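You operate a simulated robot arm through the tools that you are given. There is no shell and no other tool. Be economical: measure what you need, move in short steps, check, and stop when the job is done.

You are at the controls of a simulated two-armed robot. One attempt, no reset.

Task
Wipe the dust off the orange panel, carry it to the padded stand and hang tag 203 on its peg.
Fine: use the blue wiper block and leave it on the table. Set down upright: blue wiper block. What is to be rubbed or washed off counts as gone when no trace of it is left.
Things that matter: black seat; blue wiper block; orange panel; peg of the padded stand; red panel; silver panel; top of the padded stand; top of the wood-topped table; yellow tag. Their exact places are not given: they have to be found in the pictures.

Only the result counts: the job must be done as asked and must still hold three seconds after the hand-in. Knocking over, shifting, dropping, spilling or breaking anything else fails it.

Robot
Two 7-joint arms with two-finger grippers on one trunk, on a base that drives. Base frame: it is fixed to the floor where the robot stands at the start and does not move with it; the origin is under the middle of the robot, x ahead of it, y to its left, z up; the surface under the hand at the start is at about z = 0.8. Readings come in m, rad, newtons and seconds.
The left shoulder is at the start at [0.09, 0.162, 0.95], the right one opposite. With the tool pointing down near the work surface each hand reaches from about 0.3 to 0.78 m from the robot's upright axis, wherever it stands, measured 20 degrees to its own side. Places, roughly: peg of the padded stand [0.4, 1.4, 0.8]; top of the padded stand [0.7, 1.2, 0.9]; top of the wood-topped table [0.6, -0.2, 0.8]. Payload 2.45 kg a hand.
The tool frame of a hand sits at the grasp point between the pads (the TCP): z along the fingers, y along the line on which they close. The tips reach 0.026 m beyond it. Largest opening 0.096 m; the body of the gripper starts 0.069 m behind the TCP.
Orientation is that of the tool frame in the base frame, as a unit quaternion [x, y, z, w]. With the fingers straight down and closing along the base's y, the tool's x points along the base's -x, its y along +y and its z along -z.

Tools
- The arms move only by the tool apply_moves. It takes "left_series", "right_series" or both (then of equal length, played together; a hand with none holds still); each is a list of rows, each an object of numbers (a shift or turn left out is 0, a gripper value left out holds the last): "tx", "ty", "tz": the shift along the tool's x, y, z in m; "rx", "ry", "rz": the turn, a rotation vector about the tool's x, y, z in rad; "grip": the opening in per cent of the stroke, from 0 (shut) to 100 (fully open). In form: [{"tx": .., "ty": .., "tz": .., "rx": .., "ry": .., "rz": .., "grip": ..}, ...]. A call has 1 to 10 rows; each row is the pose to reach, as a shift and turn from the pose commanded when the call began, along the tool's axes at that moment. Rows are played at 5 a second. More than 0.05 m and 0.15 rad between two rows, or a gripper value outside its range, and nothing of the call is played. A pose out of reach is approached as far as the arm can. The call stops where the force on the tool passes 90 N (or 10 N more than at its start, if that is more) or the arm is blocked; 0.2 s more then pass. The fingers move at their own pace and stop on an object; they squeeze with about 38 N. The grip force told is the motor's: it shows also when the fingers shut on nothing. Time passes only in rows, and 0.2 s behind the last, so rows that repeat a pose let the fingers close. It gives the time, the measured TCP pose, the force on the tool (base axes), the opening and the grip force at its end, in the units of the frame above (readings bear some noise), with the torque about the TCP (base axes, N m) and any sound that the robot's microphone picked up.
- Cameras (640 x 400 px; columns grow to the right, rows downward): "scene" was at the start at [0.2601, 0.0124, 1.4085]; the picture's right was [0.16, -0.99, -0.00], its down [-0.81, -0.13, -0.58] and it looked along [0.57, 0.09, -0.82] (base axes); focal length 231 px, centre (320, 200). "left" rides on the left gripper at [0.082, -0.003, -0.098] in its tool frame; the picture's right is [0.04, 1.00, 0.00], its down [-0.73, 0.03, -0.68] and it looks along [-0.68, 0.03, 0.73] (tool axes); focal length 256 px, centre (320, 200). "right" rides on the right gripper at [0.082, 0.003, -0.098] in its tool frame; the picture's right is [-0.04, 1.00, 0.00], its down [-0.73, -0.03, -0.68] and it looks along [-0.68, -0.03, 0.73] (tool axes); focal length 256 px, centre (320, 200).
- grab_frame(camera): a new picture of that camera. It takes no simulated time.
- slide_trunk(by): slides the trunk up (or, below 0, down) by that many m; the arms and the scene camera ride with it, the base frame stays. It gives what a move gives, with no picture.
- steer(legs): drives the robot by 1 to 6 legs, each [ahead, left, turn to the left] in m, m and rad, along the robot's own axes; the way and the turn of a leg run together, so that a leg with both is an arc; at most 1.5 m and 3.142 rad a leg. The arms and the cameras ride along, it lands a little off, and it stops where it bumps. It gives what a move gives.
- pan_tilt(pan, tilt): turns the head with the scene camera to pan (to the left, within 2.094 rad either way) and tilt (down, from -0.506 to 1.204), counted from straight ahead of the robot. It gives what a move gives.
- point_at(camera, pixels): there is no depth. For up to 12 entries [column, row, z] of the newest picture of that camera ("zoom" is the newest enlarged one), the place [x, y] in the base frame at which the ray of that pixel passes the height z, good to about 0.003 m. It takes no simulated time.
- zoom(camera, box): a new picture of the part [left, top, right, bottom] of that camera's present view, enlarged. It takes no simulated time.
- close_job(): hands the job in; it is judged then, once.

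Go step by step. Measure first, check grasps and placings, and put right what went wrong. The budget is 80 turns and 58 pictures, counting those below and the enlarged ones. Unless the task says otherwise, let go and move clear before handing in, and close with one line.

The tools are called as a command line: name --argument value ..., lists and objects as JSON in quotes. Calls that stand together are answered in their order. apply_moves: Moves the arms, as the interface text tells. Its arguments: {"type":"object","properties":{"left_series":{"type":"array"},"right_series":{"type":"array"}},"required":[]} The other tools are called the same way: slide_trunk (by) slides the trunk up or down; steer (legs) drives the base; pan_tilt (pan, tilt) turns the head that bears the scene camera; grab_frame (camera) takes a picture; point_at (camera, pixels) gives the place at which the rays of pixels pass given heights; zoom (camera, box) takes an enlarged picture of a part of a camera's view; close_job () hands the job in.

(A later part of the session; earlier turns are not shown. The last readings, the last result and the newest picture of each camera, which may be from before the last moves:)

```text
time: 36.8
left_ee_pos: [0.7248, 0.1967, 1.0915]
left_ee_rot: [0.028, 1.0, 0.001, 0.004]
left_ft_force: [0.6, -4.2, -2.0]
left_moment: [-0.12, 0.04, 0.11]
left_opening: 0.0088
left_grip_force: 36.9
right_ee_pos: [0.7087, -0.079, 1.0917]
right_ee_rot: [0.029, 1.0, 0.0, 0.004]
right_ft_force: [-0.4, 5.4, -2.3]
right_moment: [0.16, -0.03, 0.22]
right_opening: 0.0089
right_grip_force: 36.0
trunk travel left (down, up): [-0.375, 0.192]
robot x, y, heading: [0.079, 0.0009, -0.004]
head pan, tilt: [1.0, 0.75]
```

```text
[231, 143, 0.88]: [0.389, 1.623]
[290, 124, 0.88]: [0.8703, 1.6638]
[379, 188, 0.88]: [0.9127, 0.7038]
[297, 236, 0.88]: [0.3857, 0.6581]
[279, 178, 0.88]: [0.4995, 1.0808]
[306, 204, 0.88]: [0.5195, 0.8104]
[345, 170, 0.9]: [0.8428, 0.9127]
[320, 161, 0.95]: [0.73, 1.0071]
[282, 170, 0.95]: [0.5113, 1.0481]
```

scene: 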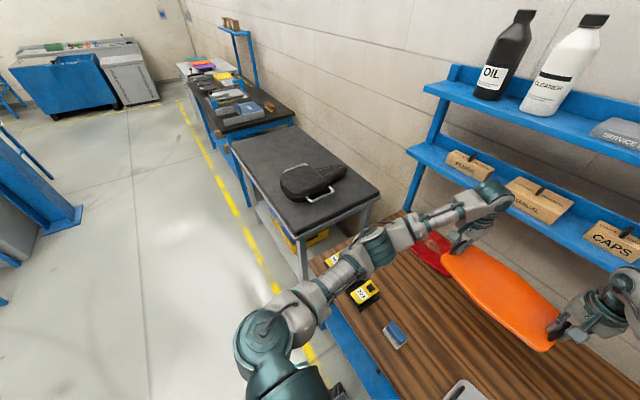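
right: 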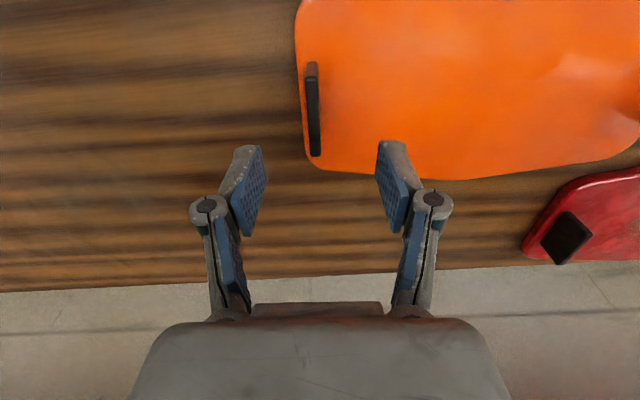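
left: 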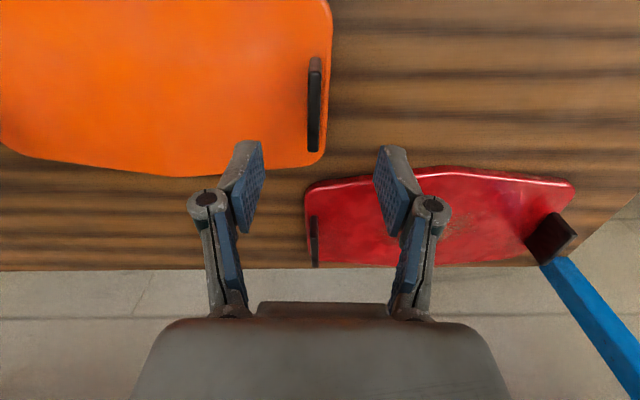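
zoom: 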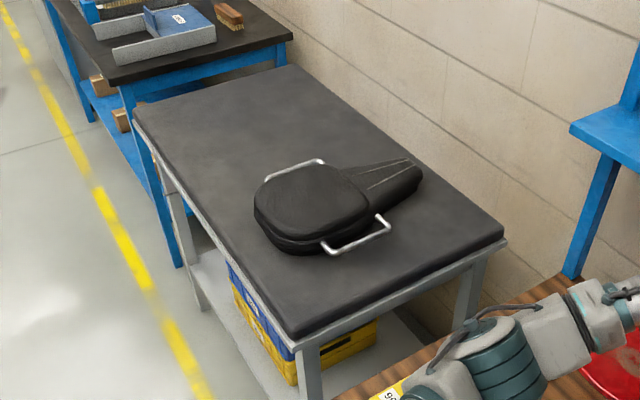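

The stand covers x 0.39–0.91 and y 0.66–1.64, and the case fills y 0.81–1.10, leaving y 1.13–1.64 free. I'll back up 0.08 m and drive 1.33 m to the left so the panel comes over (0.64, 1.39).

steer --legs '[[-0.08, 0, 0], [0, 0.67, 0], [0, 0.66, 0]]'

pan_tilt --pan 0.1 --tilt 0.95

grab_frame --camera "scene"

```text
time: 44.5
left_ee_pos: [0.6575, 1.5466, 1.0904]
left_ee_rot: [0.035, 0.999, -0.003, 0.005]
left_ft_force: [0.5, -4.6, -2.0]
left_moment: [-0.23, -0.23, 0.1]
left_opening: 0.0089
left_grip_force: 36.1
right_ee_pos: [0.6396, 1.271, 1.0929]
right_ee_rot: [0.035, 0.999, -0.004, 0.004]
right_ft_force: [-1.0, 5.4, -2.3]
right_moment: [0.05, 0.25, 0.2]
right_opening: 0.0086
right_grip_force: 36.5
trunk travel left (down, up): [-0.375, 0.192]
robot x, y, heading: [0.0106, 1.3531, -0.016]
head pan, tilt: [1.0, 0.75]
```

```text
time: 45.8
left_ee_pos: [0.6523, 1.5338, 1.0965]
left_ee_rot: [0.035, 0.999, 0.003, 0.006]
left_ft_force: [0.8, 0.3, -2.6]
left_moment: [0.1, 0.37, 0.12]
left_opening: 0.009
left_grip_force: 36.6
right_ee_pos: [0.6353, 1.2581, 1.0949]
right_ee_rot: [0.036, 0.999, 0.003, 0.006]
right_ft_force: [-1.2, -0.5, -1.1]
right_moment: [0.02, -0.35, 0.16]
right_opening: 0.0085
right_grip_force: 36.4
trunk travel left (down, up): [-0.375, 0.192]
robot x, y, heading: [0.009, 1.3507, -0.011]
head pan, tilt: [0.099, 0.949]
```

```text
29 pictures are left
```

scene: 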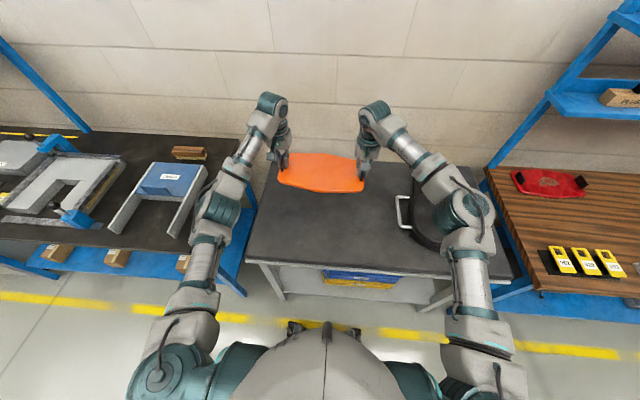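

The panel hangs over the free part of the stand, with the case handle at (404,213) to its right. I'll check the margins.

point_at --camera "scene" --pixels '[[397, 213, 0.9], [411, 230, 0.9], [244, 262, 0.88], [275, 170, 0.88], [244, 265, 0.88], [278, 178, 1.06], [364, 187, 1.06]]'

slide_trunk --by -0.1

grab_frame --camera "scene"

```text
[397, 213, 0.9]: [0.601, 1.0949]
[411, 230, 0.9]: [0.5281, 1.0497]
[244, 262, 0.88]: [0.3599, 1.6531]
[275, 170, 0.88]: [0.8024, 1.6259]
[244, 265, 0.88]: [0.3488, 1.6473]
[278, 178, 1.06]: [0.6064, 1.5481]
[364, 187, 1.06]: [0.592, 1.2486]
```

```text
time: 47.1
left_ee_pos: [0.6525, 1.5405, 0.9959]
left_ee_rot: [0.035, 0.999, 0.0, 0.008]
left_ft_force: [-0.3, 0.7, -1.3]
left_moment: [-0.04, -0.15, -0.03]
left_opening: 0.0086
left_grip_force: 36.1
right_ee_pos: [0.6341, 1.2653, 0.9966]
right_ee_rot: [0.035, 0.999, -0.001, 0.007]
right_ft_force: [0.1, -1.0, -2.0]
right_moment: [-0.12, 0.14, 0.04]
right_opening: 0.0086
right_grip_force: 36.6
trunk travel left (down, up): [-0.275, 0.292]
robot x, y, heading: [0.0085, 1.3476, -0.015]
head pan, tilt: [0.099, 0.949]
```

```text
28 pictures are left
```

scene: 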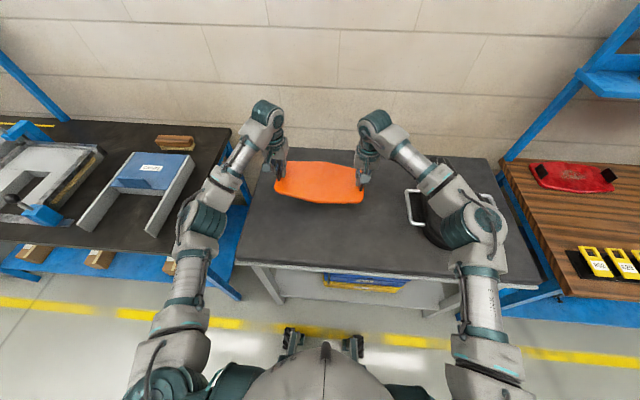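

Margins are good: panel y 1.24–1.56, case handle at 1.095. The right elbow hangs over the case near (472,228), so I'll raise the trunk again and lower the panel with the arms to keep the elbow high.

slide_trunk --by 0.12

apply_moves --left_series '[{"tz": 0.02}, {"tz": 0.04}, {"tz": 0.06}, {"tz": 0.08}, {"tz": 0.1}, {"tz": 0.12}, {"tz": 0.14}, {"tz": 0.14}]' --right_series '[{"tz": 0.02}, {"tz": 0.04}, {"tz": 0.06}, {"tz": 0.08}, {"tz": 0.1}, {"tz": 0.12}, {"tz": 0.14}, {"tz": 0.14}]'

grab_frame --camera "scene"

```text
time: 48.6
left_ee_pos: [0.6526, 1.5399, 1.1137]
left_ee_rot: [0.035, 0.999, 0.001, 0.006]
left_ft_force: [-0.1, 1.2, -2.0]
left_moment: [0.03, -0.18, 0.02]
left_opening: 0.0087
left_grip_force: 36.5
right_ee_pos: [0.6358, 1.2635, 1.1142]
right_ee_rot: [0.037, 0.999, 0.0, 0.005]
right_ft_force: [0.0, -2.1, -1.9]
right_moment: [0.02, 0.09, 0.09]
right_opening: 0.0084
right_grip_force: 36.5
trunk travel left (down, up): [-0.395, 0.172]
robot x, y, heading: [0.0095, 1.3461, -0.014]
head pan, tilt: [0.099, 0.949]
```

```text
time: 50.4
left_ee_pos: [0.6554, 1.5389, 0.9768]
left_ee_rot: [0.033, 0.999, 0.0, 0.007]
left_ft_force: [0.5, 0.7, -1.7]
left_moment: [0.05, 0.19, 0.02]
left_opening: 0.0087
left_grip_force: 36.3
right_ee_pos: [0.6366, 1.2624, 0.977]
right_ee_rot: [0.035, 0.999, 0.0, 0.007]
right_ft_force: [-0.6, -1.3, -1.8]
right_moment: [-0.04, -0.23, 0.13]
right_opening: 0.0083
right_grip_force: 36.5
trunk travel left (down, up): [-0.395, 0.172]
robot x, y, heading: [0.0072, 1.3475, -0.017]
head pan, tilt: [0.099, 0.949]
```

```text
27 pictures are left
```

scene: 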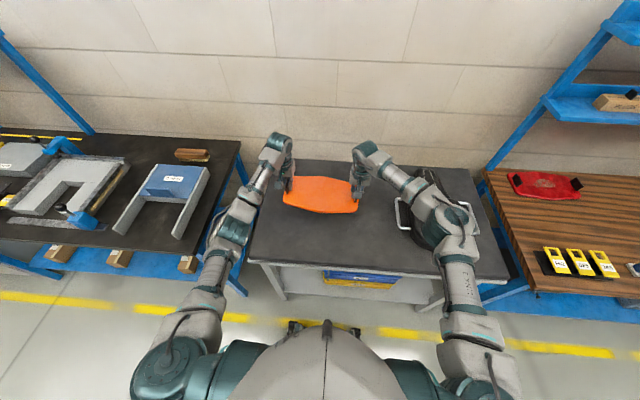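

The arms lowered the panel evenly to TCP 0.977. I'll continue in small steps until contact.

apply_moves --left_series '[{"tz": 0.01}, {"tz": 0.02}, {"tz": 0.025}, {"tz": 0.03}, {"tz": 0.034}, {"tz": 0.034}]' --right_series '[{"tz": 0.01}, {"tz": 0.02}, {"tz": 0.025}, {"tz": 0.03}, {"tz": 0.034}, {"tz": 0.034}]'

```text
time: 51.8
left_ee_pos: [0.6565, 1.5372, 0.942]
left_ee_rot: [0.035, 0.999, 0.001, 0.007]
left_ft_force: [-0.2, 2.4, -2.3]
left_moment: [0.01, -0.23, -0.08]
left_opening: 0.0088
left_grip_force: 36.3
right_ee_pos: [0.6371, 1.2636, 0.9424]
right_ee_rot: [0.036, 0.999, -0.001, 0.006]
right_ft_force: [-0.3, -3.2, -2.2]
right_moment: [-0.04, 0.21, 0.03]
right_opening: 0.0086
right_grip_force: 36.7
trunk travel left (down, up): [-0.395, 0.172]
robot x, y, heading: [0.008, 1.3504, -0.013]
head pan, tilt: [0.099, 0.949]
```

apply_moves --left_series '[{"tz": 0.004}, {"tz": 0.008}, {"tz": 0.012}, {"tz": 0.012}]' --right_series '[{"tz": 0.004}, {"tz": 0.008}, {"tz": 0.012}, {"tz": 0.012}]'

```text
time: 52.8
left_ee_pos: [0.6569, 1.5392, 0.9292]
left_ee_rot: [0.034, 0.999, 0.001, 0.008]
left_ft_force: [-0.1, 0.8, -1.5]
left_moment: [0.03, -0.2, -0.02]
left_opening: 0.0087
left_grip_force: 36.1
right_ee_pos: [0.637, 1.2633, 0.9275]
right_ee_rot: [0.035, 0.999, -0.001, 0.006]
right_ft_force: [-0.4, -1.1, -2.0]
right_moment: [-0.02, 0.19, -0.02]
right_opening: 0.0084
right_grip_force: 36.6
trunk travel left (down, up): [-0.395, 0.172]
robot x, y, heading: [0.0052, 1.3495, -0.014]
head pan, tilt: [0.099, 0.949]
```

Still no contact at 0.929, so I'll go on lowering in small steps.

apply_moves --left_series '[{"tz": 0.003}, {"tz": 0.006}, {"tz": 0.009}, {"tz": 0.009}]' --right_series '[{"tz": 0.003}, {"tz": 0.006}, {"tz": 0.009}, {"tz": 0.009}]'

zoom --camera "scene" --box '[250, 130, 410, 230]'

```text
time: 53.8
left_ee_pos: [0.6561, 1.5388, 0.9201]
left_ee_rot: [0.035, 0.999, 0.001, 0.007]
left_ft_force: [-0.5, -0.6, -2.3]
left_moment: [-0.03, 0.17, -0.12]
left_opening: 0.0085
left_grip_force: 36.5
right_ee_pos: [0.6364, 1.2625, 0.92]
right_ee_rot: [0.035, 0.999, 0.0, 0.007]
right_ft_force: [0.8, 1.5, -2.1]
right_moment: [0.04, -0.18, -0.1]
right_opening: 0.0085
right_grip_force: 36.4
trunk travel left (down, up): [-0.395, 0.172]
robot x, y, heading: [0.0118, 1.3544, -0.009]
head pan, tilt: [0.099, 0.949]
```

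```text
4.00 times, centred on (330, 180) of scene
```

zoom: 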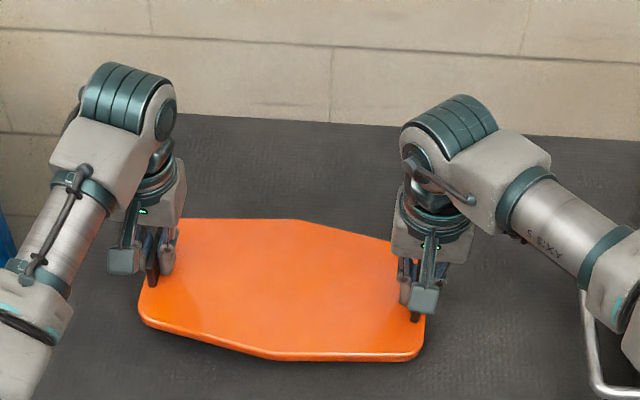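

The panel is close to the pad now, with little shadow gap. I'll keep lowering.

apply_moves --left_series '[{"tz": 0.003}, {"tz": 0.006}, {"tz": 0.009}, {"tz": 0.009}]' --right_series '[{"tz": 0.003}, {"tz": 0.006}, {"tz": 0.009}, {"tz": 0.009}]'

```text
time: 54.8
left_ee_pos: [0.6564, 1.5395, 0.912]
left_ee_rot: [0.035, 0.999, 0.0, 0.007]
left_ft_force: [0.4, -1.1, -1.7]
left_moment: [0.03, 0.08, -0.08]
left_opening: 0.0083
left_grip_force: 37.2
right_ee_pos: [0.6385, 1.2643, 0.9112]
right_ee_rot: [0.035, 0.999, 0.0, 0.007]
right_ft_force: [1.5, -0.7, -2.6]
right_moment: [0.0, -0.1, -0.06]
right_opening: 0.0086
right_grip_force: 36.6
trunk travel left (down, up): [-0.395, 0.172]
robot x, y, heading: [0.0104, 1.3517, -0.013]
head pan, tilt: [0.099, 0.949]
```

apply_moves --left_series '[{"tz": 0.003}, {"tz": 0.006}, {"tz": 0.009}, {"tz": 0.009}]' --right_series '[{"tz": 0.003}, {"tz": 0.006}, {"tz": 0.009}, {"tz": 0.009}]'

```text
time: 55.8
left_ee_pos: [0.6564, 1.5382, 0.9031]
left_ee_rot: [0.035, 0.999, 0.001, 0.008]
left_ft_force: [1.9, 0.1, 2.4]
left_moment: [0.02, 0.31, 0.04]
left_opening: 0.0085
left_grip_force: 36.7
right_ee_pos: [0.6379, 1.2639, 0.9033]
right_ee_rot: [0.035, 0.999, 0.0, 0.007]
right_ft_force: [1.7, -1.2, 6.9]
right_moment: [0.05, 0.62, 0.13]
right_opening: 0.0085
right_grip_force: 35.8
trunk travel left (down, up): [-0.395, 0.172]
robot x, y, heading: [0.0114, 1.3514, -0.011]
head pan, tilt: [0.099, 0.949]
```

Both hands now feel the stand (forces turned to +2.4 and +6.9 N). I'll open both grippers partway and rise.

apply_moves --left_series '[{"tz": 0.001}, {"tz": 0.001, "grip": 55}, {"tz": 0.001}, {"tz": 0.001}, {"tz": -0.03}, {"tz": -0.07}, {"tz": -0.11}, {"tz": -0.15}, {"tz": -0.19}]' --right_series '[{"tz": 0.0}, {"tz": 0.0, "grip": 55}, {"tz": 0.0}, {"tz": 0.0}, {"tz": -0.03}, {"tz": -0.07}, {"tz": -0.11}, {"tz": -0.15}, {"tz": -0.19}]'

grab_frame --camera "scene"

```text
time: 57.8
left_ee_pos: [0.6525, 1.5404, 1.0928]
left_ee_rot: [0.033, 0.999, 0.001, 0.007]
left_ft_force: [0.1, -0.2, -0.4]
left_moment: [-0.01, -0.02, -0.01]
left_opening: 0.0529
left_grip_force: 0.0
right_ee_pos: [0.6326, 1.2635, 1.0943]
right_ee_rot: [0.035, 0.999, -0.001, 0.007]
right_ft_force: [-0.4, -0.5, -0.5]
right_moment: [0.03, -0.01, 0.01]
right_opening: 0.0525
right_grip_force: 0.1
trunk travel left (down, up): [-0.395, 0.172]
robot x, y, heading: [0.0092, 1.3533, -0.016]
head pan, tilt: [0.099, 0.949]
```

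```text
25 pictures are left
```

scene: 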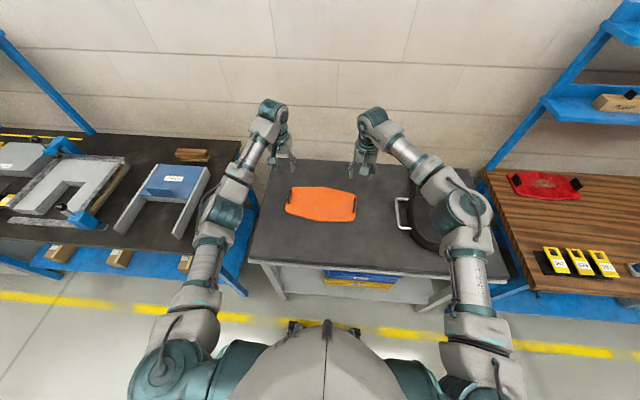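

The panel rests on the stand. Now I'll look for the peg on the stand's front edge, near (300,270).

zoom --camera "scene" --box '[240, 240, 370, 321]'

```text
4.92 times, centred on (305, 280) of scene
```

zoom: 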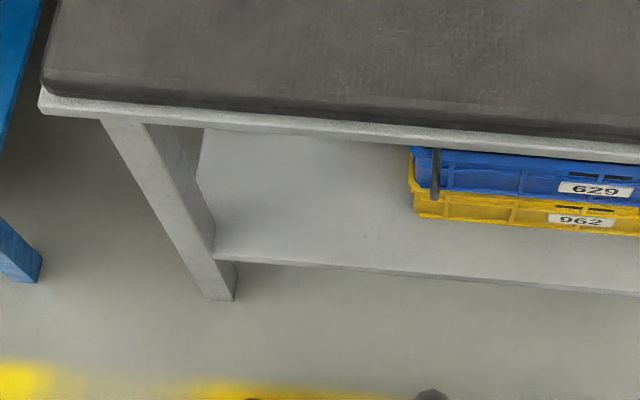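

A dark peg sticks out of the front rail at zoom pixels (436,148)–(436,200). I'll measure it, then drive back a bit for a second angle.

point_at --camera "zoom" --pixels '[[436, 150, 0.8], [436, 198, 0.8], [436, 150, 0.82], [436, 198, 0.82], [436, 150, 0.84], [436, 198, 0.84], [43, 95, 0.84], [43, 85, 0.86]]'

steer --legs '[[-0.45, 0, 0]]'

pan_tilt --pan 0.0 --tilt 0.9

grab_frame --camera "scene"

```text
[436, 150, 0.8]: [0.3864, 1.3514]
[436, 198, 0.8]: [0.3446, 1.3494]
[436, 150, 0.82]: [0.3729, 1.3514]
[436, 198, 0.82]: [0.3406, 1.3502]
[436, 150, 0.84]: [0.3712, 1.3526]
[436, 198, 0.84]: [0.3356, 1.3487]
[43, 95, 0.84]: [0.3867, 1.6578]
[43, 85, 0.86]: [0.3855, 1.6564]
```

```text
time: 60.5
left_ee_pos: [0.2025, 1.5458, 1.092]
left_ee_rot: [0.034, 0.999, 0.001, 0.007]
left_ft_force: [-0.3, -0.1, -0.5]
left_moment: [0.03, -0.01, 0.0]
left_opening: 0.0528
left_grip_force: 0.0
right_ee_pos: [0.185, 1.2694, 1.0925]
right_ee_rot: [0.034, 0.999, 0.0, 0.006]
right_ft_force: [0.5, -1.0, -0.1]
right_moment: [-0.04, 0.0, -0.07]
right_opening: 0.053
right_grip_force: 0.0
trunk travel left (down, up): [-0.395, 0.172]
robot x, y, heading: [-0.4399, 1.3568, -0.014]
head pan, tilt: [0.099, 0.949]
```

```text
time: 61.2
left_ee_pos: [0.1978, 1.5446, 1.0945]
left_ee_rot: [0.034, 0.999, 0.0, 0.01]
left_ft_force: [0.3, 0.4, -0.3]
left_moment: [-0.02, -0.05, -0.01]
left_opening: 0.0532
left_grip_force: 0.0
right_ee_pos: [0.1798, 1.2701, 1.0962]
right_ee_rot: [0.034, 0.999, 0.001, 0.009]
right_ft_force: [0.3, 1.4, 0.2]
right_moment: [0.01, 0.03, 0.01]
right_opening: 0.0529
right_grip_force: 0.1
trunk travel left (down, up): [-0.395, 0.172]
robot x, y, heading: [-0.4397, 1.3593, -0.011]
head pan, tilt: [0.0, 0.901]
```

```text
23 pictures are left
```

scene: 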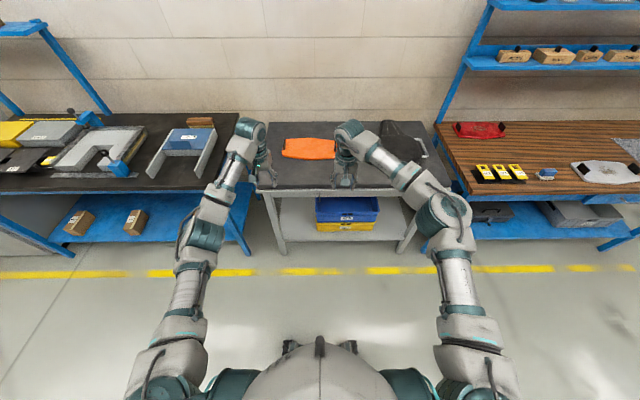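

zoom --camera "scene" --box '[270, 170, 366, 230]'

zoom --camera "scene" --box '[306, 180, 330, 195]'

```text
6.67 times, centred on (318, 200) of scene
```

zoom: 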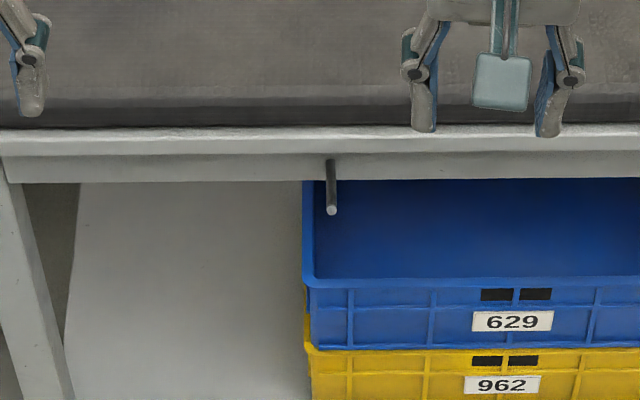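

```text
16.00 times, centred on (318, 188) of scene
```

zoom: 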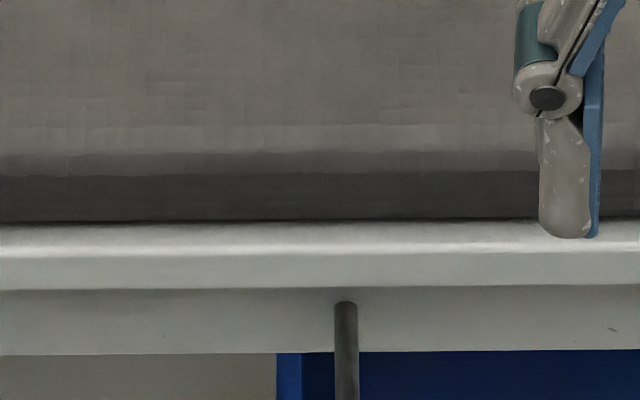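

The peg is a horizontal rod: root at scene pixel (319.7,194.3), tip at (319.8,201.5). I'll intersect this with the earlier view.

point_at --camera "scene" --pixels '[[319.7, 194.3, 0.78], [319.8, 201.5, 0.78], [319.7, 194.3, 0.8], [319.8, 201.5, 0.8], [319.7, 194.3, 0.82], [319.8, 201.5, 0.82], [319.7, 194.3, 0.84], [319.8, 201.5, 0.84]]'

```text
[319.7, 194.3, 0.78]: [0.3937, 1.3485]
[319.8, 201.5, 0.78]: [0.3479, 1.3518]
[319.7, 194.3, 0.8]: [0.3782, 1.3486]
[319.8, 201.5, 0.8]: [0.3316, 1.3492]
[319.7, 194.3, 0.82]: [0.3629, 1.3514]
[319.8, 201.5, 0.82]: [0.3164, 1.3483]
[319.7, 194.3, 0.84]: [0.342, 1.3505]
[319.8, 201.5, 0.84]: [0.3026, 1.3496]
```

Both rays meet at peg tip (0.350, 1.350, 0.777); the rod runs along x to about x = 0.396. I'll drive back to the table for tag 203 and then lower the trunk.

steer --legs '[[0, -0.68, 0.006], [0, -0.68, 0.006], [0.36, 0, 0]]'

slide_trunk --by -0.2

pan_tilt --pan 0.35 --tilt 0.95

grab_frame --camera "scene"

```text
time: 70.2
left_ee_pos: [0.5382, 0.1921, 1.0947]
left_ee_rot: [0.025, 1.0, 0.0, 0.01]
left_ft_force: [0.1, -0.9, -0.7]
left_moment: [-0.01, 0.03, 0.0]
left_opening: 0.0528
left_grip_force: 0.1
right_ee_pos: [0.5234, -0.0839, 1.0961]
right_ee_rot: [0.026, 1.0, 0.001, 0.01]
right_ft_force: [0.3, -0.2, 0.2]
right_moment: [0.01, 0.01, -0.02]
right_opening: 0.0529
right_grip_force: 0.0
trunk travel left (down, up): [-0.395, 0.172]
robot x, y, heading: [-0.0974, -0.0019, 0.004]
head pan, tilt: [0.0, 0.901]
```

```text
time: 72.4
left_ee_pos: [0.5349, 0.1947, 0.8985]
left_ee_rot: [0.025, 1.0, 0.0, 0.013]
left_ft_force: [0.1, 0.4, -0.1]
left_moment: [0.02, 0.01, 0.01]
left_opening: 0.0529
left_grip_force: 0.0
right_ee_pos: [0.5197, -0.0817, 0.8999]
right_ee_rot: [0.026, 1.0, -0.001, 0.011]
right_ft_force: [0.1, 0.1, 0.1]
right_moment: [-0.02, 0.0, 0.03]
right_opening: 0.0528
right_grip_force: 0.0
trunk travel left (down, up): [-0.195, 0.372]
robot x, y, heading: [-0.0986, -0.006, 0.001]
head pan, tilt: [0.0, 0.901]
```

```text
time: 73.2
left_ee_pos: [0.5351, 0.1958, 0.8975]
left_ee_rot: [0.026, 1.0, 0.0, 0.012]
left_ft_force: [-0.3, 0.4, -0.2]
left_moment: [-0.04, 0.02, 0.02]
left_opening: 0.0529
left_grip_force: 0.0
right_ee_pos: [0.5208, -0.081, 0.8989]
right_ee_rot: [0.026, 1.0, -0.002, 0.011]
right_ft_force: [0.5, 0.0, 0.2]
right_moment: [-0.01, 0.0, 0.01]
right_opening: 0.0527
right_grip_force: 0.0
trunk travel left (down, up): [-0.195, 0.372]
robot x, y, heading: [-0.095, -0.0053, 0.004]
head pan, tilt: [0.351, 0.949]
```

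```text
20 pictures are left
```

scene: 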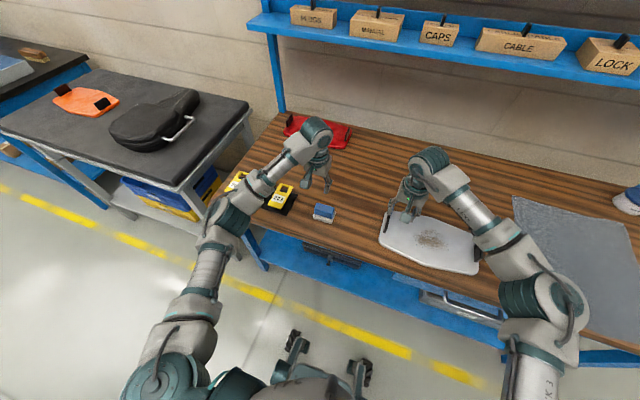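

All is clear: the right gripper is well above the silver panel. I'll move the left hand up and over tag 203 to get a close view, straightening its yaw and opening it.

apply_moves --left_series '[{"tz": -0.04}, {"tz": -0.08}, {"tx": 0.03, "ty": 0.03, "tz": -0.1, "rz": -0.026}, {"tx": 0.05, "ty": 0.07, "tz": -0.1, "rz": -0.052, "grip": 65}, {"tx": 0.08, "ty": 0.11, "tz": -0.1, "rz": -0.052}, {"tx": 0.115, "ty": 0.14, "tz": -0.1, "rz": -0.052}, {"tx": 0.115, "ty": 0.14, "tz": -0.1, "rz": -0.052}]' --right_series '[{"tz": -0.04}, {"tz": -0.08}, {"tz": -0.1}, {"tz": -0.1}, {"tz": -0.1}, {"tz": -0.1}, {"tz": -0.1}]'

grab_frame --camera "left"

zoom --camera "scene" --box '[220, 160, 348, 240]'

```text
time: 74.8
left_ee_pos: [0.4245, 0.339, 0.9946]
left_ee_rot: [0.0, 1.0, -0.001, 0.011]
left_ft_force: [-0.6, -0.3, -0.2]
left_moment: [0.01, 0.03, 0.01]
left_opening: 0.0626
left_grip_force: 0.0
right_ee_pos: [0.5186, -0.0818, 0.9975]
right_ee_rot: [0.026, 1.0, 0.0, 0.009]
right_ft_force: [0.0, -0.3, 0.1]
right_moment: [-0.01, 0.04, 0.0]
right_opening: 0.053
right_grip_force: 0.0
trunk travel left (down, up): [-0.195, 0.372]
robot x, y, heading: [-0.1009, -0.0054, 0.005]
head pan, tilt: [0.351, 0.949]
```

```text
19 pictures are left
```

left: 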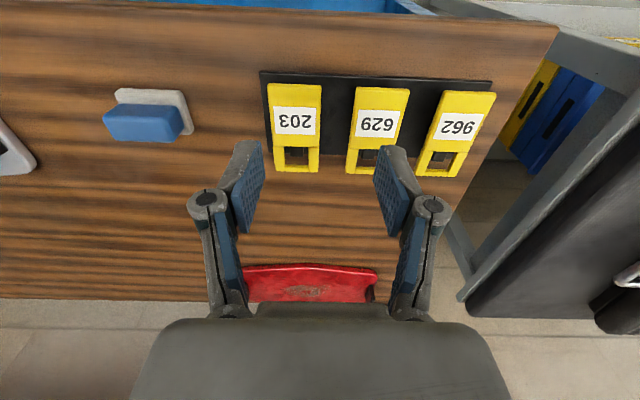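

```text
5.00 times, centred on (284, 200) of scene
```

zoom: 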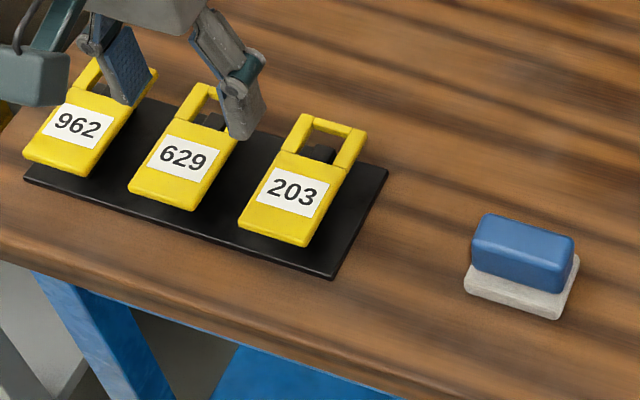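

Tag 203 is at (295,127) in the left view, with a dark block visible in its hole. I'll enlarge it.

zoom --camera "left" --box '[255, 75, 335, 180]'

point_at --camera "left" --pixels '[[268, 86, 0.815], [320, 87, 0.815], [273, 170, 0.815], [318, 172, 0.815], [268, 86, 0.83], [320, 87, 0.83], [273, 172, 0.83], [318, 172, 0.83], [284, 148, 0.83], [309, 165, 0.83]]'

```text
3.81 times, centred on (295, 128) of left
```

zoom: 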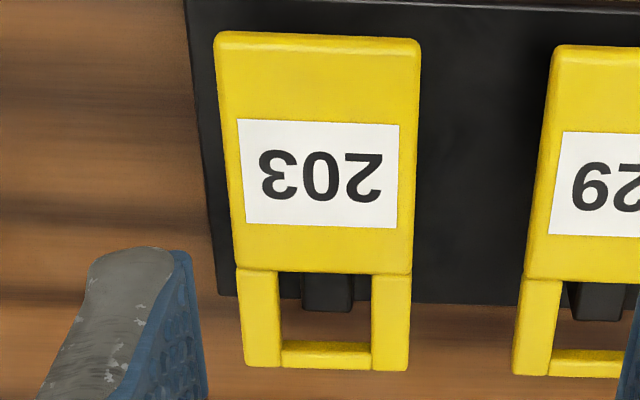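

```text
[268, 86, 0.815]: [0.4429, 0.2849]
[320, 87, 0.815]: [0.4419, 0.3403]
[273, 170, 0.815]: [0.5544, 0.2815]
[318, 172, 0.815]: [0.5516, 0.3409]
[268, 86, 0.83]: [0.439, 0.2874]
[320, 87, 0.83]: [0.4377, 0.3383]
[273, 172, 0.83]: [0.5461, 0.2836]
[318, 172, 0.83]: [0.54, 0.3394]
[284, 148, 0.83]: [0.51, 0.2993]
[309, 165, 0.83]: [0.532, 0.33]
```

I'll triangulate the tag's height from the scene view.

point_at --camera "scene" --pixels '[[268, 204, 0.81], [282, 207.5, 0.81], [268, 204, 0.83], [282, 207.5, 0.83], [268, 204, 0.85], [282, 207.5, 0.85], [280, 183, 0.81], [293.4, 186.4, 0.81], [280, 183, 0.83], [293.4, 186.4, 0.83], [280, 183, 0.85], [293.4, 186.4, 0.85]]'

point_at --camera "left" --pixels '[[268, 86, 0.81], [320, 87, 0.81], [268, 86, 0.85], [320, 87, 0.85], [273, 170, 0.81], [318, 171, 0.81], [273, 170, 0.85], [318, 171, 0.85]]'

```text
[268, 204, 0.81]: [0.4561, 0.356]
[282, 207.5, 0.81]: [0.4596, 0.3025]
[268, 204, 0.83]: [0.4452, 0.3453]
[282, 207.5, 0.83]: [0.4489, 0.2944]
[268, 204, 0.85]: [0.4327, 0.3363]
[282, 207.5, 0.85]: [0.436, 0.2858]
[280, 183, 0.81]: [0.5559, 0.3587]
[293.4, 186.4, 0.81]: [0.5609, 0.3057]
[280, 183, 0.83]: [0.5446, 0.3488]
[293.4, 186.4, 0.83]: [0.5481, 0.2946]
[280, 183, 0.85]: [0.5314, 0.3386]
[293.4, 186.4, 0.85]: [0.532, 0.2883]
```

```text
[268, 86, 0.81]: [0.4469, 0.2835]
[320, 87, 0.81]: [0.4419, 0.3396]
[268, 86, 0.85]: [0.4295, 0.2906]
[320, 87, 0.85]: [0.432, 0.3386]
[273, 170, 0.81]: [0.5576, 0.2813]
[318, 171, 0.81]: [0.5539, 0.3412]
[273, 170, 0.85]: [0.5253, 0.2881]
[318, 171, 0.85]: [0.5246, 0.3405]
```

The tag's top is at z ≈ 0.845, spanning x 0.434–0.53 and y 0.289–0.339. I'll bring the fingers just above its label end and check.

apply_moves --left_series '[{"tx": -0.014, "ty": -0.012, "tz": 0.03, "ry": 0.01}, {"tx": -0.028, "ty": -0.0245, "tz": 0.06, "ry": 0.022}, {"tx": -0.028, "ty": -0.0245, "tz": 0.09, "ry": 0.022}, {"tx": -0.028, "ty": -0.0245, "tz": 0.107, "ry": 0.022}, {"tx": -0.028, "ty": -0.0245, "tz": 0.107, "ry": 0.022}]'

grab_frame --camera "left"

zoom --camera "scene" --box '[220, 150, 348, 230]'

```text
time: 76.0
left_ee_pos: [0.4547, 0.3164, 0.8889]
left_ee_rot: [0.0, 1.0, 0.0, 0.001]
left_ft_force: [0.7, 0.5, -0.2]
left_moment: [0.01, -0.01, -0.01]
left_opening: 0.0622
left_grip_force: 0.0
right_ee_pos: [0.5172, -0.0805, 0.9995]
right_ee_rot: [0.026, 1.0, -0.001, 0.011]
right_ft_force: [0.4, -0.5, -0.1]
right_moment: [-0.02, -0.01, -0.01]
right_opening: 0.0524
right_grip_force: 0.0
trunk travel left (down, up): [-0.195, 0.372]
robot x, y, heading: [-0.0966, -0.0057, 0.002]
head pan, tilt: [0.351, 0.949]
```

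```text
16 pictures are left
```

left: 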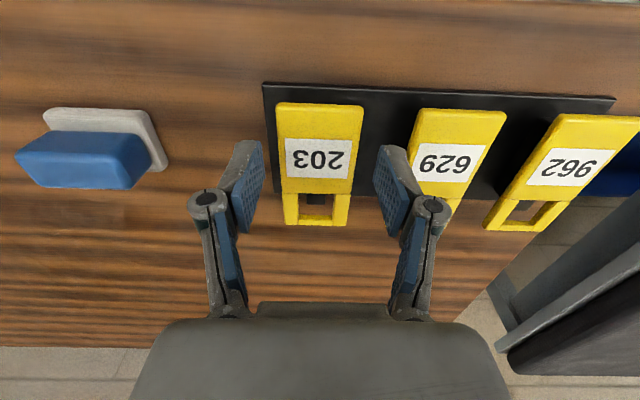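

```text
5.00 times, centred on (284, 190) of scene
```

zoom: 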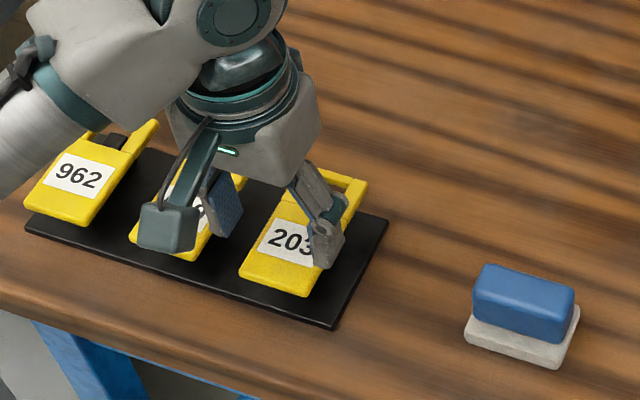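

The tag is centred between the fingers (columns 276–364 around 320), and the hole centre lies about 0.057 m ahead of the grasp point. I'll lower and close.

apply_moves --left_series '[{"ty": -0.001, "tz": 0.018}, {"ty": -0.001, "tz": 0.03}, {"ty": -0.001, "tz": 0.037}, {"ty": -0.001, "tz": 0.037}, {"ty": -0.001, "tz": 0.037, "grip": 10}, {"ty": -0.001, "tz": 0.037, "grip": 10}, {"ty": -0.001, "tz": 0.037, "grip": 10}]'

grab_frame --camera "left"

```text
time: 77.6
left_ee_pos: [0.4546, 0.3144, 0.8516]
left_ee_rot: [0.0, 1.0, -0.001, 0.001]
left_ft_force: [-0.3, -0.1, 1.0]
left_moment: [0.02, 0.0, 0.02]
left_opening: 0.0503
left_grip_force: 38.2
right_ee_pos: [0.5185, -0.0805, 0.9992]
right_ee_rot: [0.026, 1.0, -0.001, 0.01]
right_ft_force: [0.3, 0.2, 0.3]
right_moment: [0.0, -0.02, 0.01]
right_opening: 0.0529
right_grip_force: 0.1
trunk travel left (down, up): [-0.195, 0.372]
robot x, y, heading: [-0.1045, -0.0063, 0.005]
head pan, tilt: [0.351, 0.949]
```

```text
14 pictures are left
```

left: 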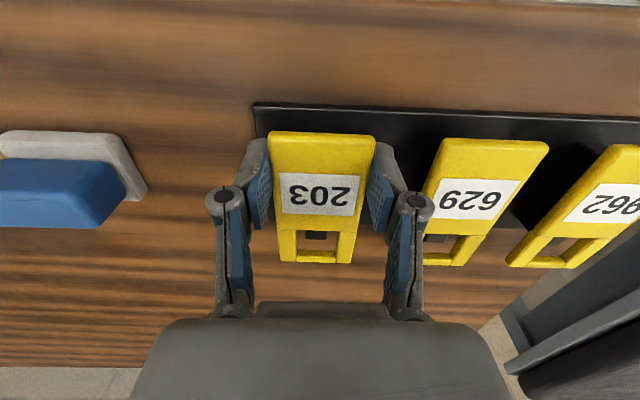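

The tag is held (opening 0.050, 38 N). I'll lift it, back away from the table and drive left towards the peg.

apply_moves --left_series '[{"tz": -0.02}, {"tz": -0.05}, {"tz": -0.09}, {"tz": -0.12}, {"tz": -0.12}]'

steer --legs '[[-0.4, 0, 0], [0, 0.52, 0], [0, 0.52, 0]]'

apply_moves --left_series '[{"ry": -0.14}, {"ry": -0.28}, {"ry": -0.42}, {"ry": -0.56}, {"ry": -0.7}, {"ry": -0.84}, {"ry": -0.84}]'

grab_frame --camera "scene"

```text
time: 78.8
left_ee_pos: [0.4548, 0.3137, 0.9719]
left_ee_rot: [0.0, 1.0, -0.001, 0.0]
left_ft_force: [-0.2, 0.0, 0.0]
left_moment: [0.02, 0.0, 0.01]
left_opening: 0.05
left_grip_force: 37.6
right_ee_pos: [0.5182, -0.0807, 0.9977]
right_ee_rot: [0.027, 1.0, -0.001, 0.01]
right_ft_force: [-0.3, 0.0, -0.1]
right_moment: [-0.02, 0.0, -0.03]
right_opening: 0.0527
right_grip_force: 0.1
trunk travel left (down, up): [-0.195, 0.372]
robot x, y, heading: [-0.0958, -0.006, 0.002]
head pan, tilt: [0.351, 0.949]
```

```text
time: 86.6
left_ee_pos: [0.0545, 1.352, 0.9747]
left_ee_rot: [0.001, 1.0, 0.002, 0.001]
left_ft_force: [0.7, -0.2, -0.7]
left_moment: [0.01, 0.06, 0.01]
left_opening: 0.0504
left_grip_force: 38.3
right_ee_pos: [0.1159, 0.9568, 0.9978]
right_ee_rot: [0.028, 1.0, 0.002, 0.011]
right_ft_force: [-0.2, 0.6, 0.7]
right_moment: [0.04, 0.03, 0.01]
right_opening: 0.0531
right_grip_force: 0.0
trunk travel left (down, up): [-0.195, 0.372]
robot x, y, heading: [-0.5013, 1.0379, 0.003]
head pan, tilt: [0.351, 0.949]
```

```text
time: 88.2
left_ee_pos: [0.049, 1.3516, 0.9757]
left_ee_rot: [0.002, 0.911, 0.001, 0.411]
left_ft_force: [0.4, -2.0, 0.7]
left_moment: [0.08, 0.04, 0.05]
left_opening: 0.0501
left_grip_force: 38.2
right_ee_pos: [0.1111, 0.9544, 1.0006]
right_ee_rot: [0.028, 1.0, 0.001, 0.013]
right_ft_force: [0.1, -1.1, 0.3]
right_moment: [0.11, 0.04, 0.01]
right_opening: 0.0528
right_grip_force: 0.0
trunk travel left (down, up): [-0.195, 0.372]
robot x, y, heading: [-0.5005, 1.0324, 0.0]
head pan, tilt: [0.351, 0.949]
```

```text
13 pictures are left
```

scene: 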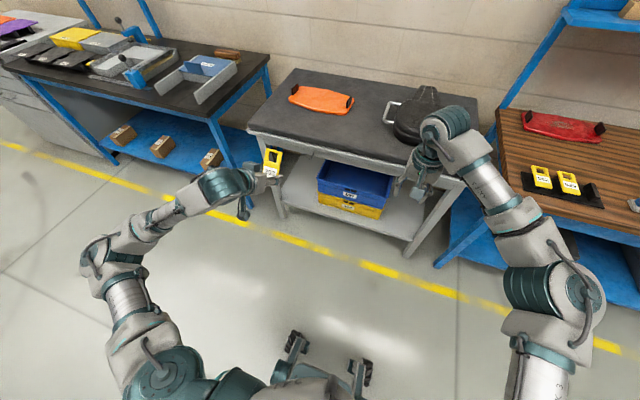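

The hand turned well and the tag now tilts up at (271,160). I'll finish the turn to 90°.

apply_moves --left_series '[{"ry": -0.14}, {"ry": -0.28}, {"ry": -0.42}, {"ry": -0.56}, {"ry": -0.7}, {"ry": -0.725}, {"ry": -0.725}]'

zoom --camera "scene" --box '[216, 120, 376, 220]'

grab_frame --camera "left"

```text
time: 89.8
left_ee_pos: [0.0484, 1.3542, 0.9757]
left_ee_rot: [0.002, 0.706, -0.002, 0.708]
left_ft_force: [-0.3, -0.8, -0.1]
left_moment: [-0.02, 0.03, 0.06]
left_opening: 0.0502
left_grip_force: 37.4
right_ee_pos: [0.1112, 0.9571, 1.0016]
right_ee_rot: [0.028, 1.0, 0.0, 0.014]
right_ft_force: [0.7, -0.9, 0.2]
right_moment: [0.09, 0.02, 0.01]
right_opening: 0.0525
right_grip_force: 0.0
trunk travel left (down, up): [-0.195, 0.372]
robot x, y, heading: [-0.4979, 1.0353, 0.003]
head pan, tilt: [0.351, 0.949]
```

```text
4.00 times, centred on (296, 170) of scene
```

zoom: 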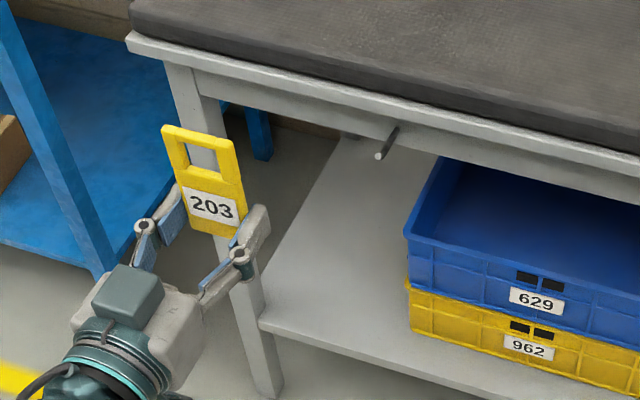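

```text
11 pictures are left
```

left: 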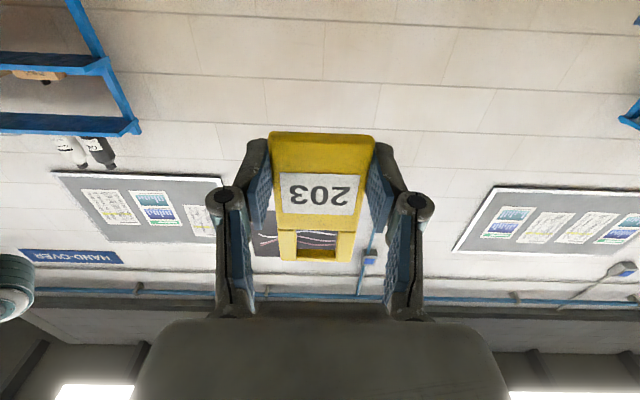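

The tag is vertical with its hole up, and the peg tip shows clearly at zoom (380,155). I'll refine the peg's position from this new view.

point_at --camera "zoom" --pixels '[[380, 156, 0.76], [380, 156, 0.78], [380, 156, 0.8], [380, 156, 0.82], [395, 128, 0.76], [395, 128, 0.78], [395, 128, 0.8], [395, 128, 0.82]]'

```text
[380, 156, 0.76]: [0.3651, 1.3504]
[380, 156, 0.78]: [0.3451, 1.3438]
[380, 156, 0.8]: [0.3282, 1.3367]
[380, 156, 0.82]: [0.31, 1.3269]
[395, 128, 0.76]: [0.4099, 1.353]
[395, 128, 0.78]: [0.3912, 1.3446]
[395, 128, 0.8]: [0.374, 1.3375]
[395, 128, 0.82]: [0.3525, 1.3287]
```

The peg tip is at about (0.350, 1.349, 0.773). I'll tuck the right hand back so it clears the stand, lower the trunk and drive ahead to just short of the peg.

apply_moves --right_series '[{"tx": 0.04}, {"tx": 0.08}, {"tx": 0.12}, {"tx": 0.16}, {"tx": 0.2}, {"tx": 0.2}]'

slide_trunk --by -0.19

apply_moves --left_series '[{"tx": 0.03}, {"tx": 0.06}, {"tx": 0.067}, {"tx": 0.067}]'

steer --legs '[[0.23, 0, 0]]'

zoom --camera "scene" --box '[200, 130, 360, 230]'

```text
time: 91.2
left_ee_pos: [0.0489, 1.3648, 0.9722]
left_ee_rot: [-0.001, 0.707, -0.004, 0.707]
left_ft_force: [-0.6, 0.4, 0.4]
left_moment: [0.02, 0.03, 0.02]
left_opening: 0.0505
left_grip_force: 37.3
right_ee_pos: [-0.0894, 0.9822, 0.9967]
right_ee_rot: [0.027, 1.0, -0.004, 0.013]
right_ft_force: [0.4, 0.6, -0.1]
right_moment: [0.0, -0.01, 0.0]
right_opening: 0.0529
right_grip_force: 0.1
trunk travel left (down, up): [-0.195, 0.372]
robot x, y, heading: [-0.5009, 1.0387, -0.002]
head pan, tilt: [0.351, 0.949]
```

```text
time: 93.3
left_ee_pos: [0.0662, 1.363, 0.7012]
left_ee_rot: [-0.001, 0.767, -0.003, 0.641]
left_ft_force: [-0.5, 0.4, -0.3]
left_moment: [-0.01, 0.01, 0.02]
left_opening: 0.0504
left_grip_force: 37.6
right_ee_pos: [-0.0902, 0.9768, 0.807]
right_ee_rot: [0.026, 1.0, -0.004, 0.014]
right_ft_force: [0.1, -0.3, -0.4]
right_moment: [0.0, -0.02, 0.02]
right_opening: 0.0533
right_grip_force: 0.1
trunk travel left (down, up): [-0.005, 0.562]
robot x, y, heading: [-0.4985, 1.0392, 0.001]
head pan, tilt: [0.351, 0.949]
```

```text
time: 94.3
left_ee_pos: [0.0546, 1.3622, 0.6331]
left_ee_rot: [0.0, 0.767, -0.004, 0.641]
left_ft_force: [-0.2, -0.6, -0.5]
left_moment: [0.02, -0.02, 0.0]
left_opening: 0.0502
left_grip_force: 37.8
right_ee_pos: [-0.0884, 0.9783, 0.807]
right_ee_rot: [0.027, 1.0, -0.004, 0.013]
right_ft_force: [0.6, -0.1, 0.1]
right_moment: [-0.03, 0.01, 0.0]
right_opening: 0.0527
right_grip_force: 0.0
trunk travel left (down, up): [-0.005, 0.562]
robot x, y, heading: [-0.4974, 1.0374, 0.005]
head pan, tilt: [0.351, 0.949]
```

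```text
time: 96.0
left_ee_pos: [0.2848, 1.3618, 0.6327]
left_ee_rot: [-0.001, 0.768, -0.004, 0.64]
left_ft_force: [-0.5, -0.7, -0.9]
left_moment: [-0.02, -0.02, -0.01]
left_opening: 0.0503
left_grip_force: 37.7
right_ee_pos: [0.1416, 0.978, 0.807]
right_ee_rot: [0.028, 1.0, -0.004, 0.012]
right_ft_force: [-0.2, 0.6, -1.0]
right_moment: [0.01, 0.02, 0.03]
right_opening: 0.0527
right_grip_force: 0.1
trunk travel left (down, up): [-0.005, 0.562]
robot x, y, heading: [-0.2665, 1.0389, 0.001]
head pan, tilt: [0.351, 0.949]
```

```text
4.00 times, centred on (280, 180) of scene
```

zoom: 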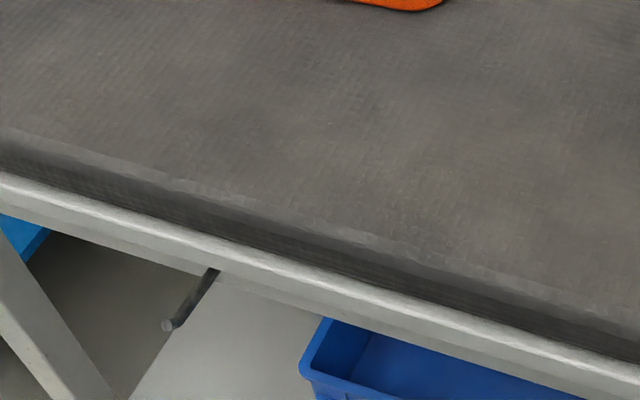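

While the trunk slid down, the hand dropped and pitched by about 10°, so something limited the arm. I'll raise the trunk a bit and see how the pose responds.

slide_trunk --by 0.1

pan_tilt --pan 0.5 --tilt 1.15

grab_frame --camera "scene"

```text
time: 97.3
left_ee_pos: [0.2815, 1.361, 0.7361]
left_ee_rot: [-0.002, 0.767, -0.003, 0.641]
left_ft_force: [0.8, 0.3, -0.2]
left_moment: [0.01, -0.02, 0.03]
left_opening: 0.0501
left_grip_force: 38.0
right_ee_pos: [0.1392, 0.9782, 0.9082]
right_ee_rot: [0.027, 1.0, -0.003, 0.015]
right_ft_force: [1.2, 0.8, 0.3]
right_moment: [-0.05, 0.01, -0.01]
right_opening: 0.0526
right_grip_force: 0.0
trunk travel left (down, up): [-0.105, 0.462]
robot x, y, heading: [-0.2688, 1.0348, -0.001]
head pan, tilt: [0.351, 0.949]
```

```text
time: 98.1
left_ee_pos: [0.2806, 1.3617, 0.736]
left_ee_rot: [-0.002, 0.767, -0.003, 0.642]
left_ft_force: [0.3, 0.0, -0.1]
left_moment: [0.01, 0.03, 0.0]
left_opening: 0.0501
left_grip_force: 37.6
right_ee_pos: [0.1374, 0.9785, 0.9092]
right_ee_rot: [0.028, 0.999, -0.003, 0.016]
right_ft_force: [0.5, -0.2, 1.4]
right_moment: [-0.01, 0.01, 0.01]
right_opening: 0.0529
right_grip_force: 0.0
trunk travel left (down, up): [-0.105, 0.462]
robot x, y, heading: [-0.2674, 1.0412, -0.003]
head pan, tilt: [0.499, 1.15]
```

```text
9 pictures are left
```

scene: 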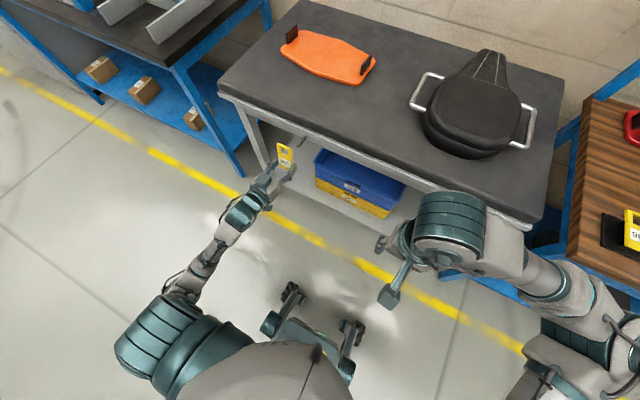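

The view shows the tag at (285,155) just in front of the peg at (300,143). I'll level the pitch back to 90° and align with y = 1.3495 and TCP z = 0.718.

apply_moves --left_series '[{"ry": -0.09}, {"ry": -0.178}, {"ry": -0.178, "tx": 0.0177, "ty": -0.0115, "tz": 0.0032}, {"ry": -0.178, "tx": 0.0177, "ty": -0.0115, "tz": 0.0032}, {"ry": -0.178, "tx": 0.0177, "ty": -0.0115, "tz": 0.0032}]'

zoom --camera "scene" --box '[260, 115, 340, 165]'

```text
time: 99.3
left_ee_pos: [0.281, 1.3511, 0.7185]
left_ee_rot: [-0.002, 0.706, -0.002, 0.708]
left_ft_force: [0.7, 0.6, -0.6]
left_moment: [0.01, 0.03, 0.0]
left_opening: 0.0499
left_grip_force: 37.3
right_ee_pos: [0.1377, 0.978, 0.9097]
right_ee_rot: [0.028, 0.999, -0.003, 0.015]
right_ft_force: [0.2, 0.0, -0.7]
right_moment: [-0.02, 0.02, -0.01]
right_opening: 0.0528
right_grip_force: 0.1
trunk travel left (down, up): [-0.105, 0.462]
robot x, y, heading: [-0.2702, 1.0392, -0.0]
head pan, tilt: [0.499, 1.15]
```

```text
8.00 times, centred on (300, 140) of scene
```

zoom: 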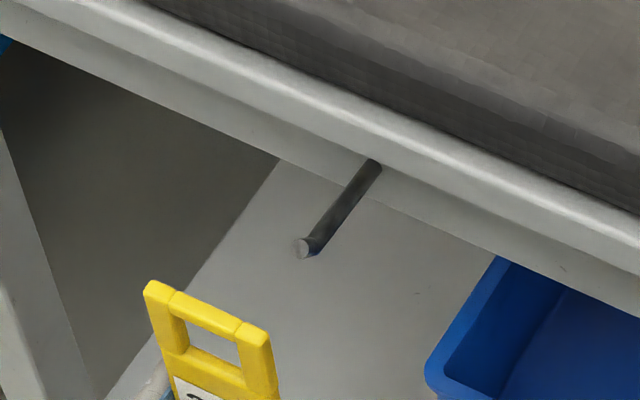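

This view shows the tag hole at zoom (213,347) and the peg tip at (302,248). I'll compare both at the same height.

point_at --camera "zoom" --pixels '[[213, 347, 0.7735], [213, 347, 0.765], [302, 248, 0.773], [302, 248, 0.765], [302, 248, 0.78], [372, 168, 0.773], [205, 306, 0.79], [150, 283, 0.8], [268, 328, 0.8]]'

```text
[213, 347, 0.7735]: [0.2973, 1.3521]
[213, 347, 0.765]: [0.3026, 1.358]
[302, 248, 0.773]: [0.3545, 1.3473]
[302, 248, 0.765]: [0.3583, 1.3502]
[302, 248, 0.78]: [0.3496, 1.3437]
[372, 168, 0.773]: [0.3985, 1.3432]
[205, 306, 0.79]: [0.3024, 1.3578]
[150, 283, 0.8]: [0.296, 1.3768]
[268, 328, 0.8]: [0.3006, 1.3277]
```

The hole sits at (0.297, 1.352) and the peg at y ≈ 1.347 at about the same height. I'll shift 4 mm right and advance to just before the tip, then look again.

apply_moves --left_series '[{"ty": -0.004}, {"ty": -0.004, "tz": 0.02}, {"ty": -0.004, "tz": 0.04}, {"ty": -0.004, "tz": 0.04}]'

zoom --camera "scene" --box '[268, 120, 332, 160]'

```text
time: 100.3
left_ee_pos: [0.3227, 1.3459, 0.7187]
left_ee_rot: [-0.001, 0.706, -0.003, 0.708]
left_ft_force: [-0.6, 1.0, 0.0]
left_moment: [-0.03, -0.01, 0.0]
left_opening: 0.0504
left_grip_force: 37.9
right_ee_pos: [0.1372, 0.9778, 0.9091]
right_ee_rot: [0.027, 0.999, -0.004, 0.016]
right_ft_force: [-0.7, -0.1, 0.2]
right_moment: [0.01, 0.0, 0.03]
right_opening: 0.0531
right_grip_force: 0.0
trunk travel left (down, up): [-0.105, 0.462]
robot x, y, heading: [-0.2689, 1.0389, 0.004]
head pan, tilt: [0.499, 1.15]
```

```text
10.00 times, centred on (300, 140) of scene
```

zoom: 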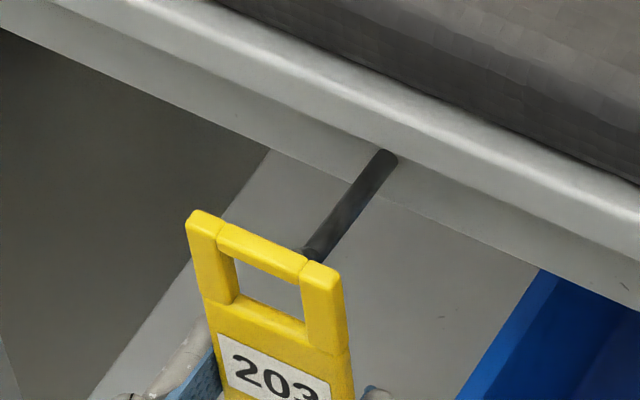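

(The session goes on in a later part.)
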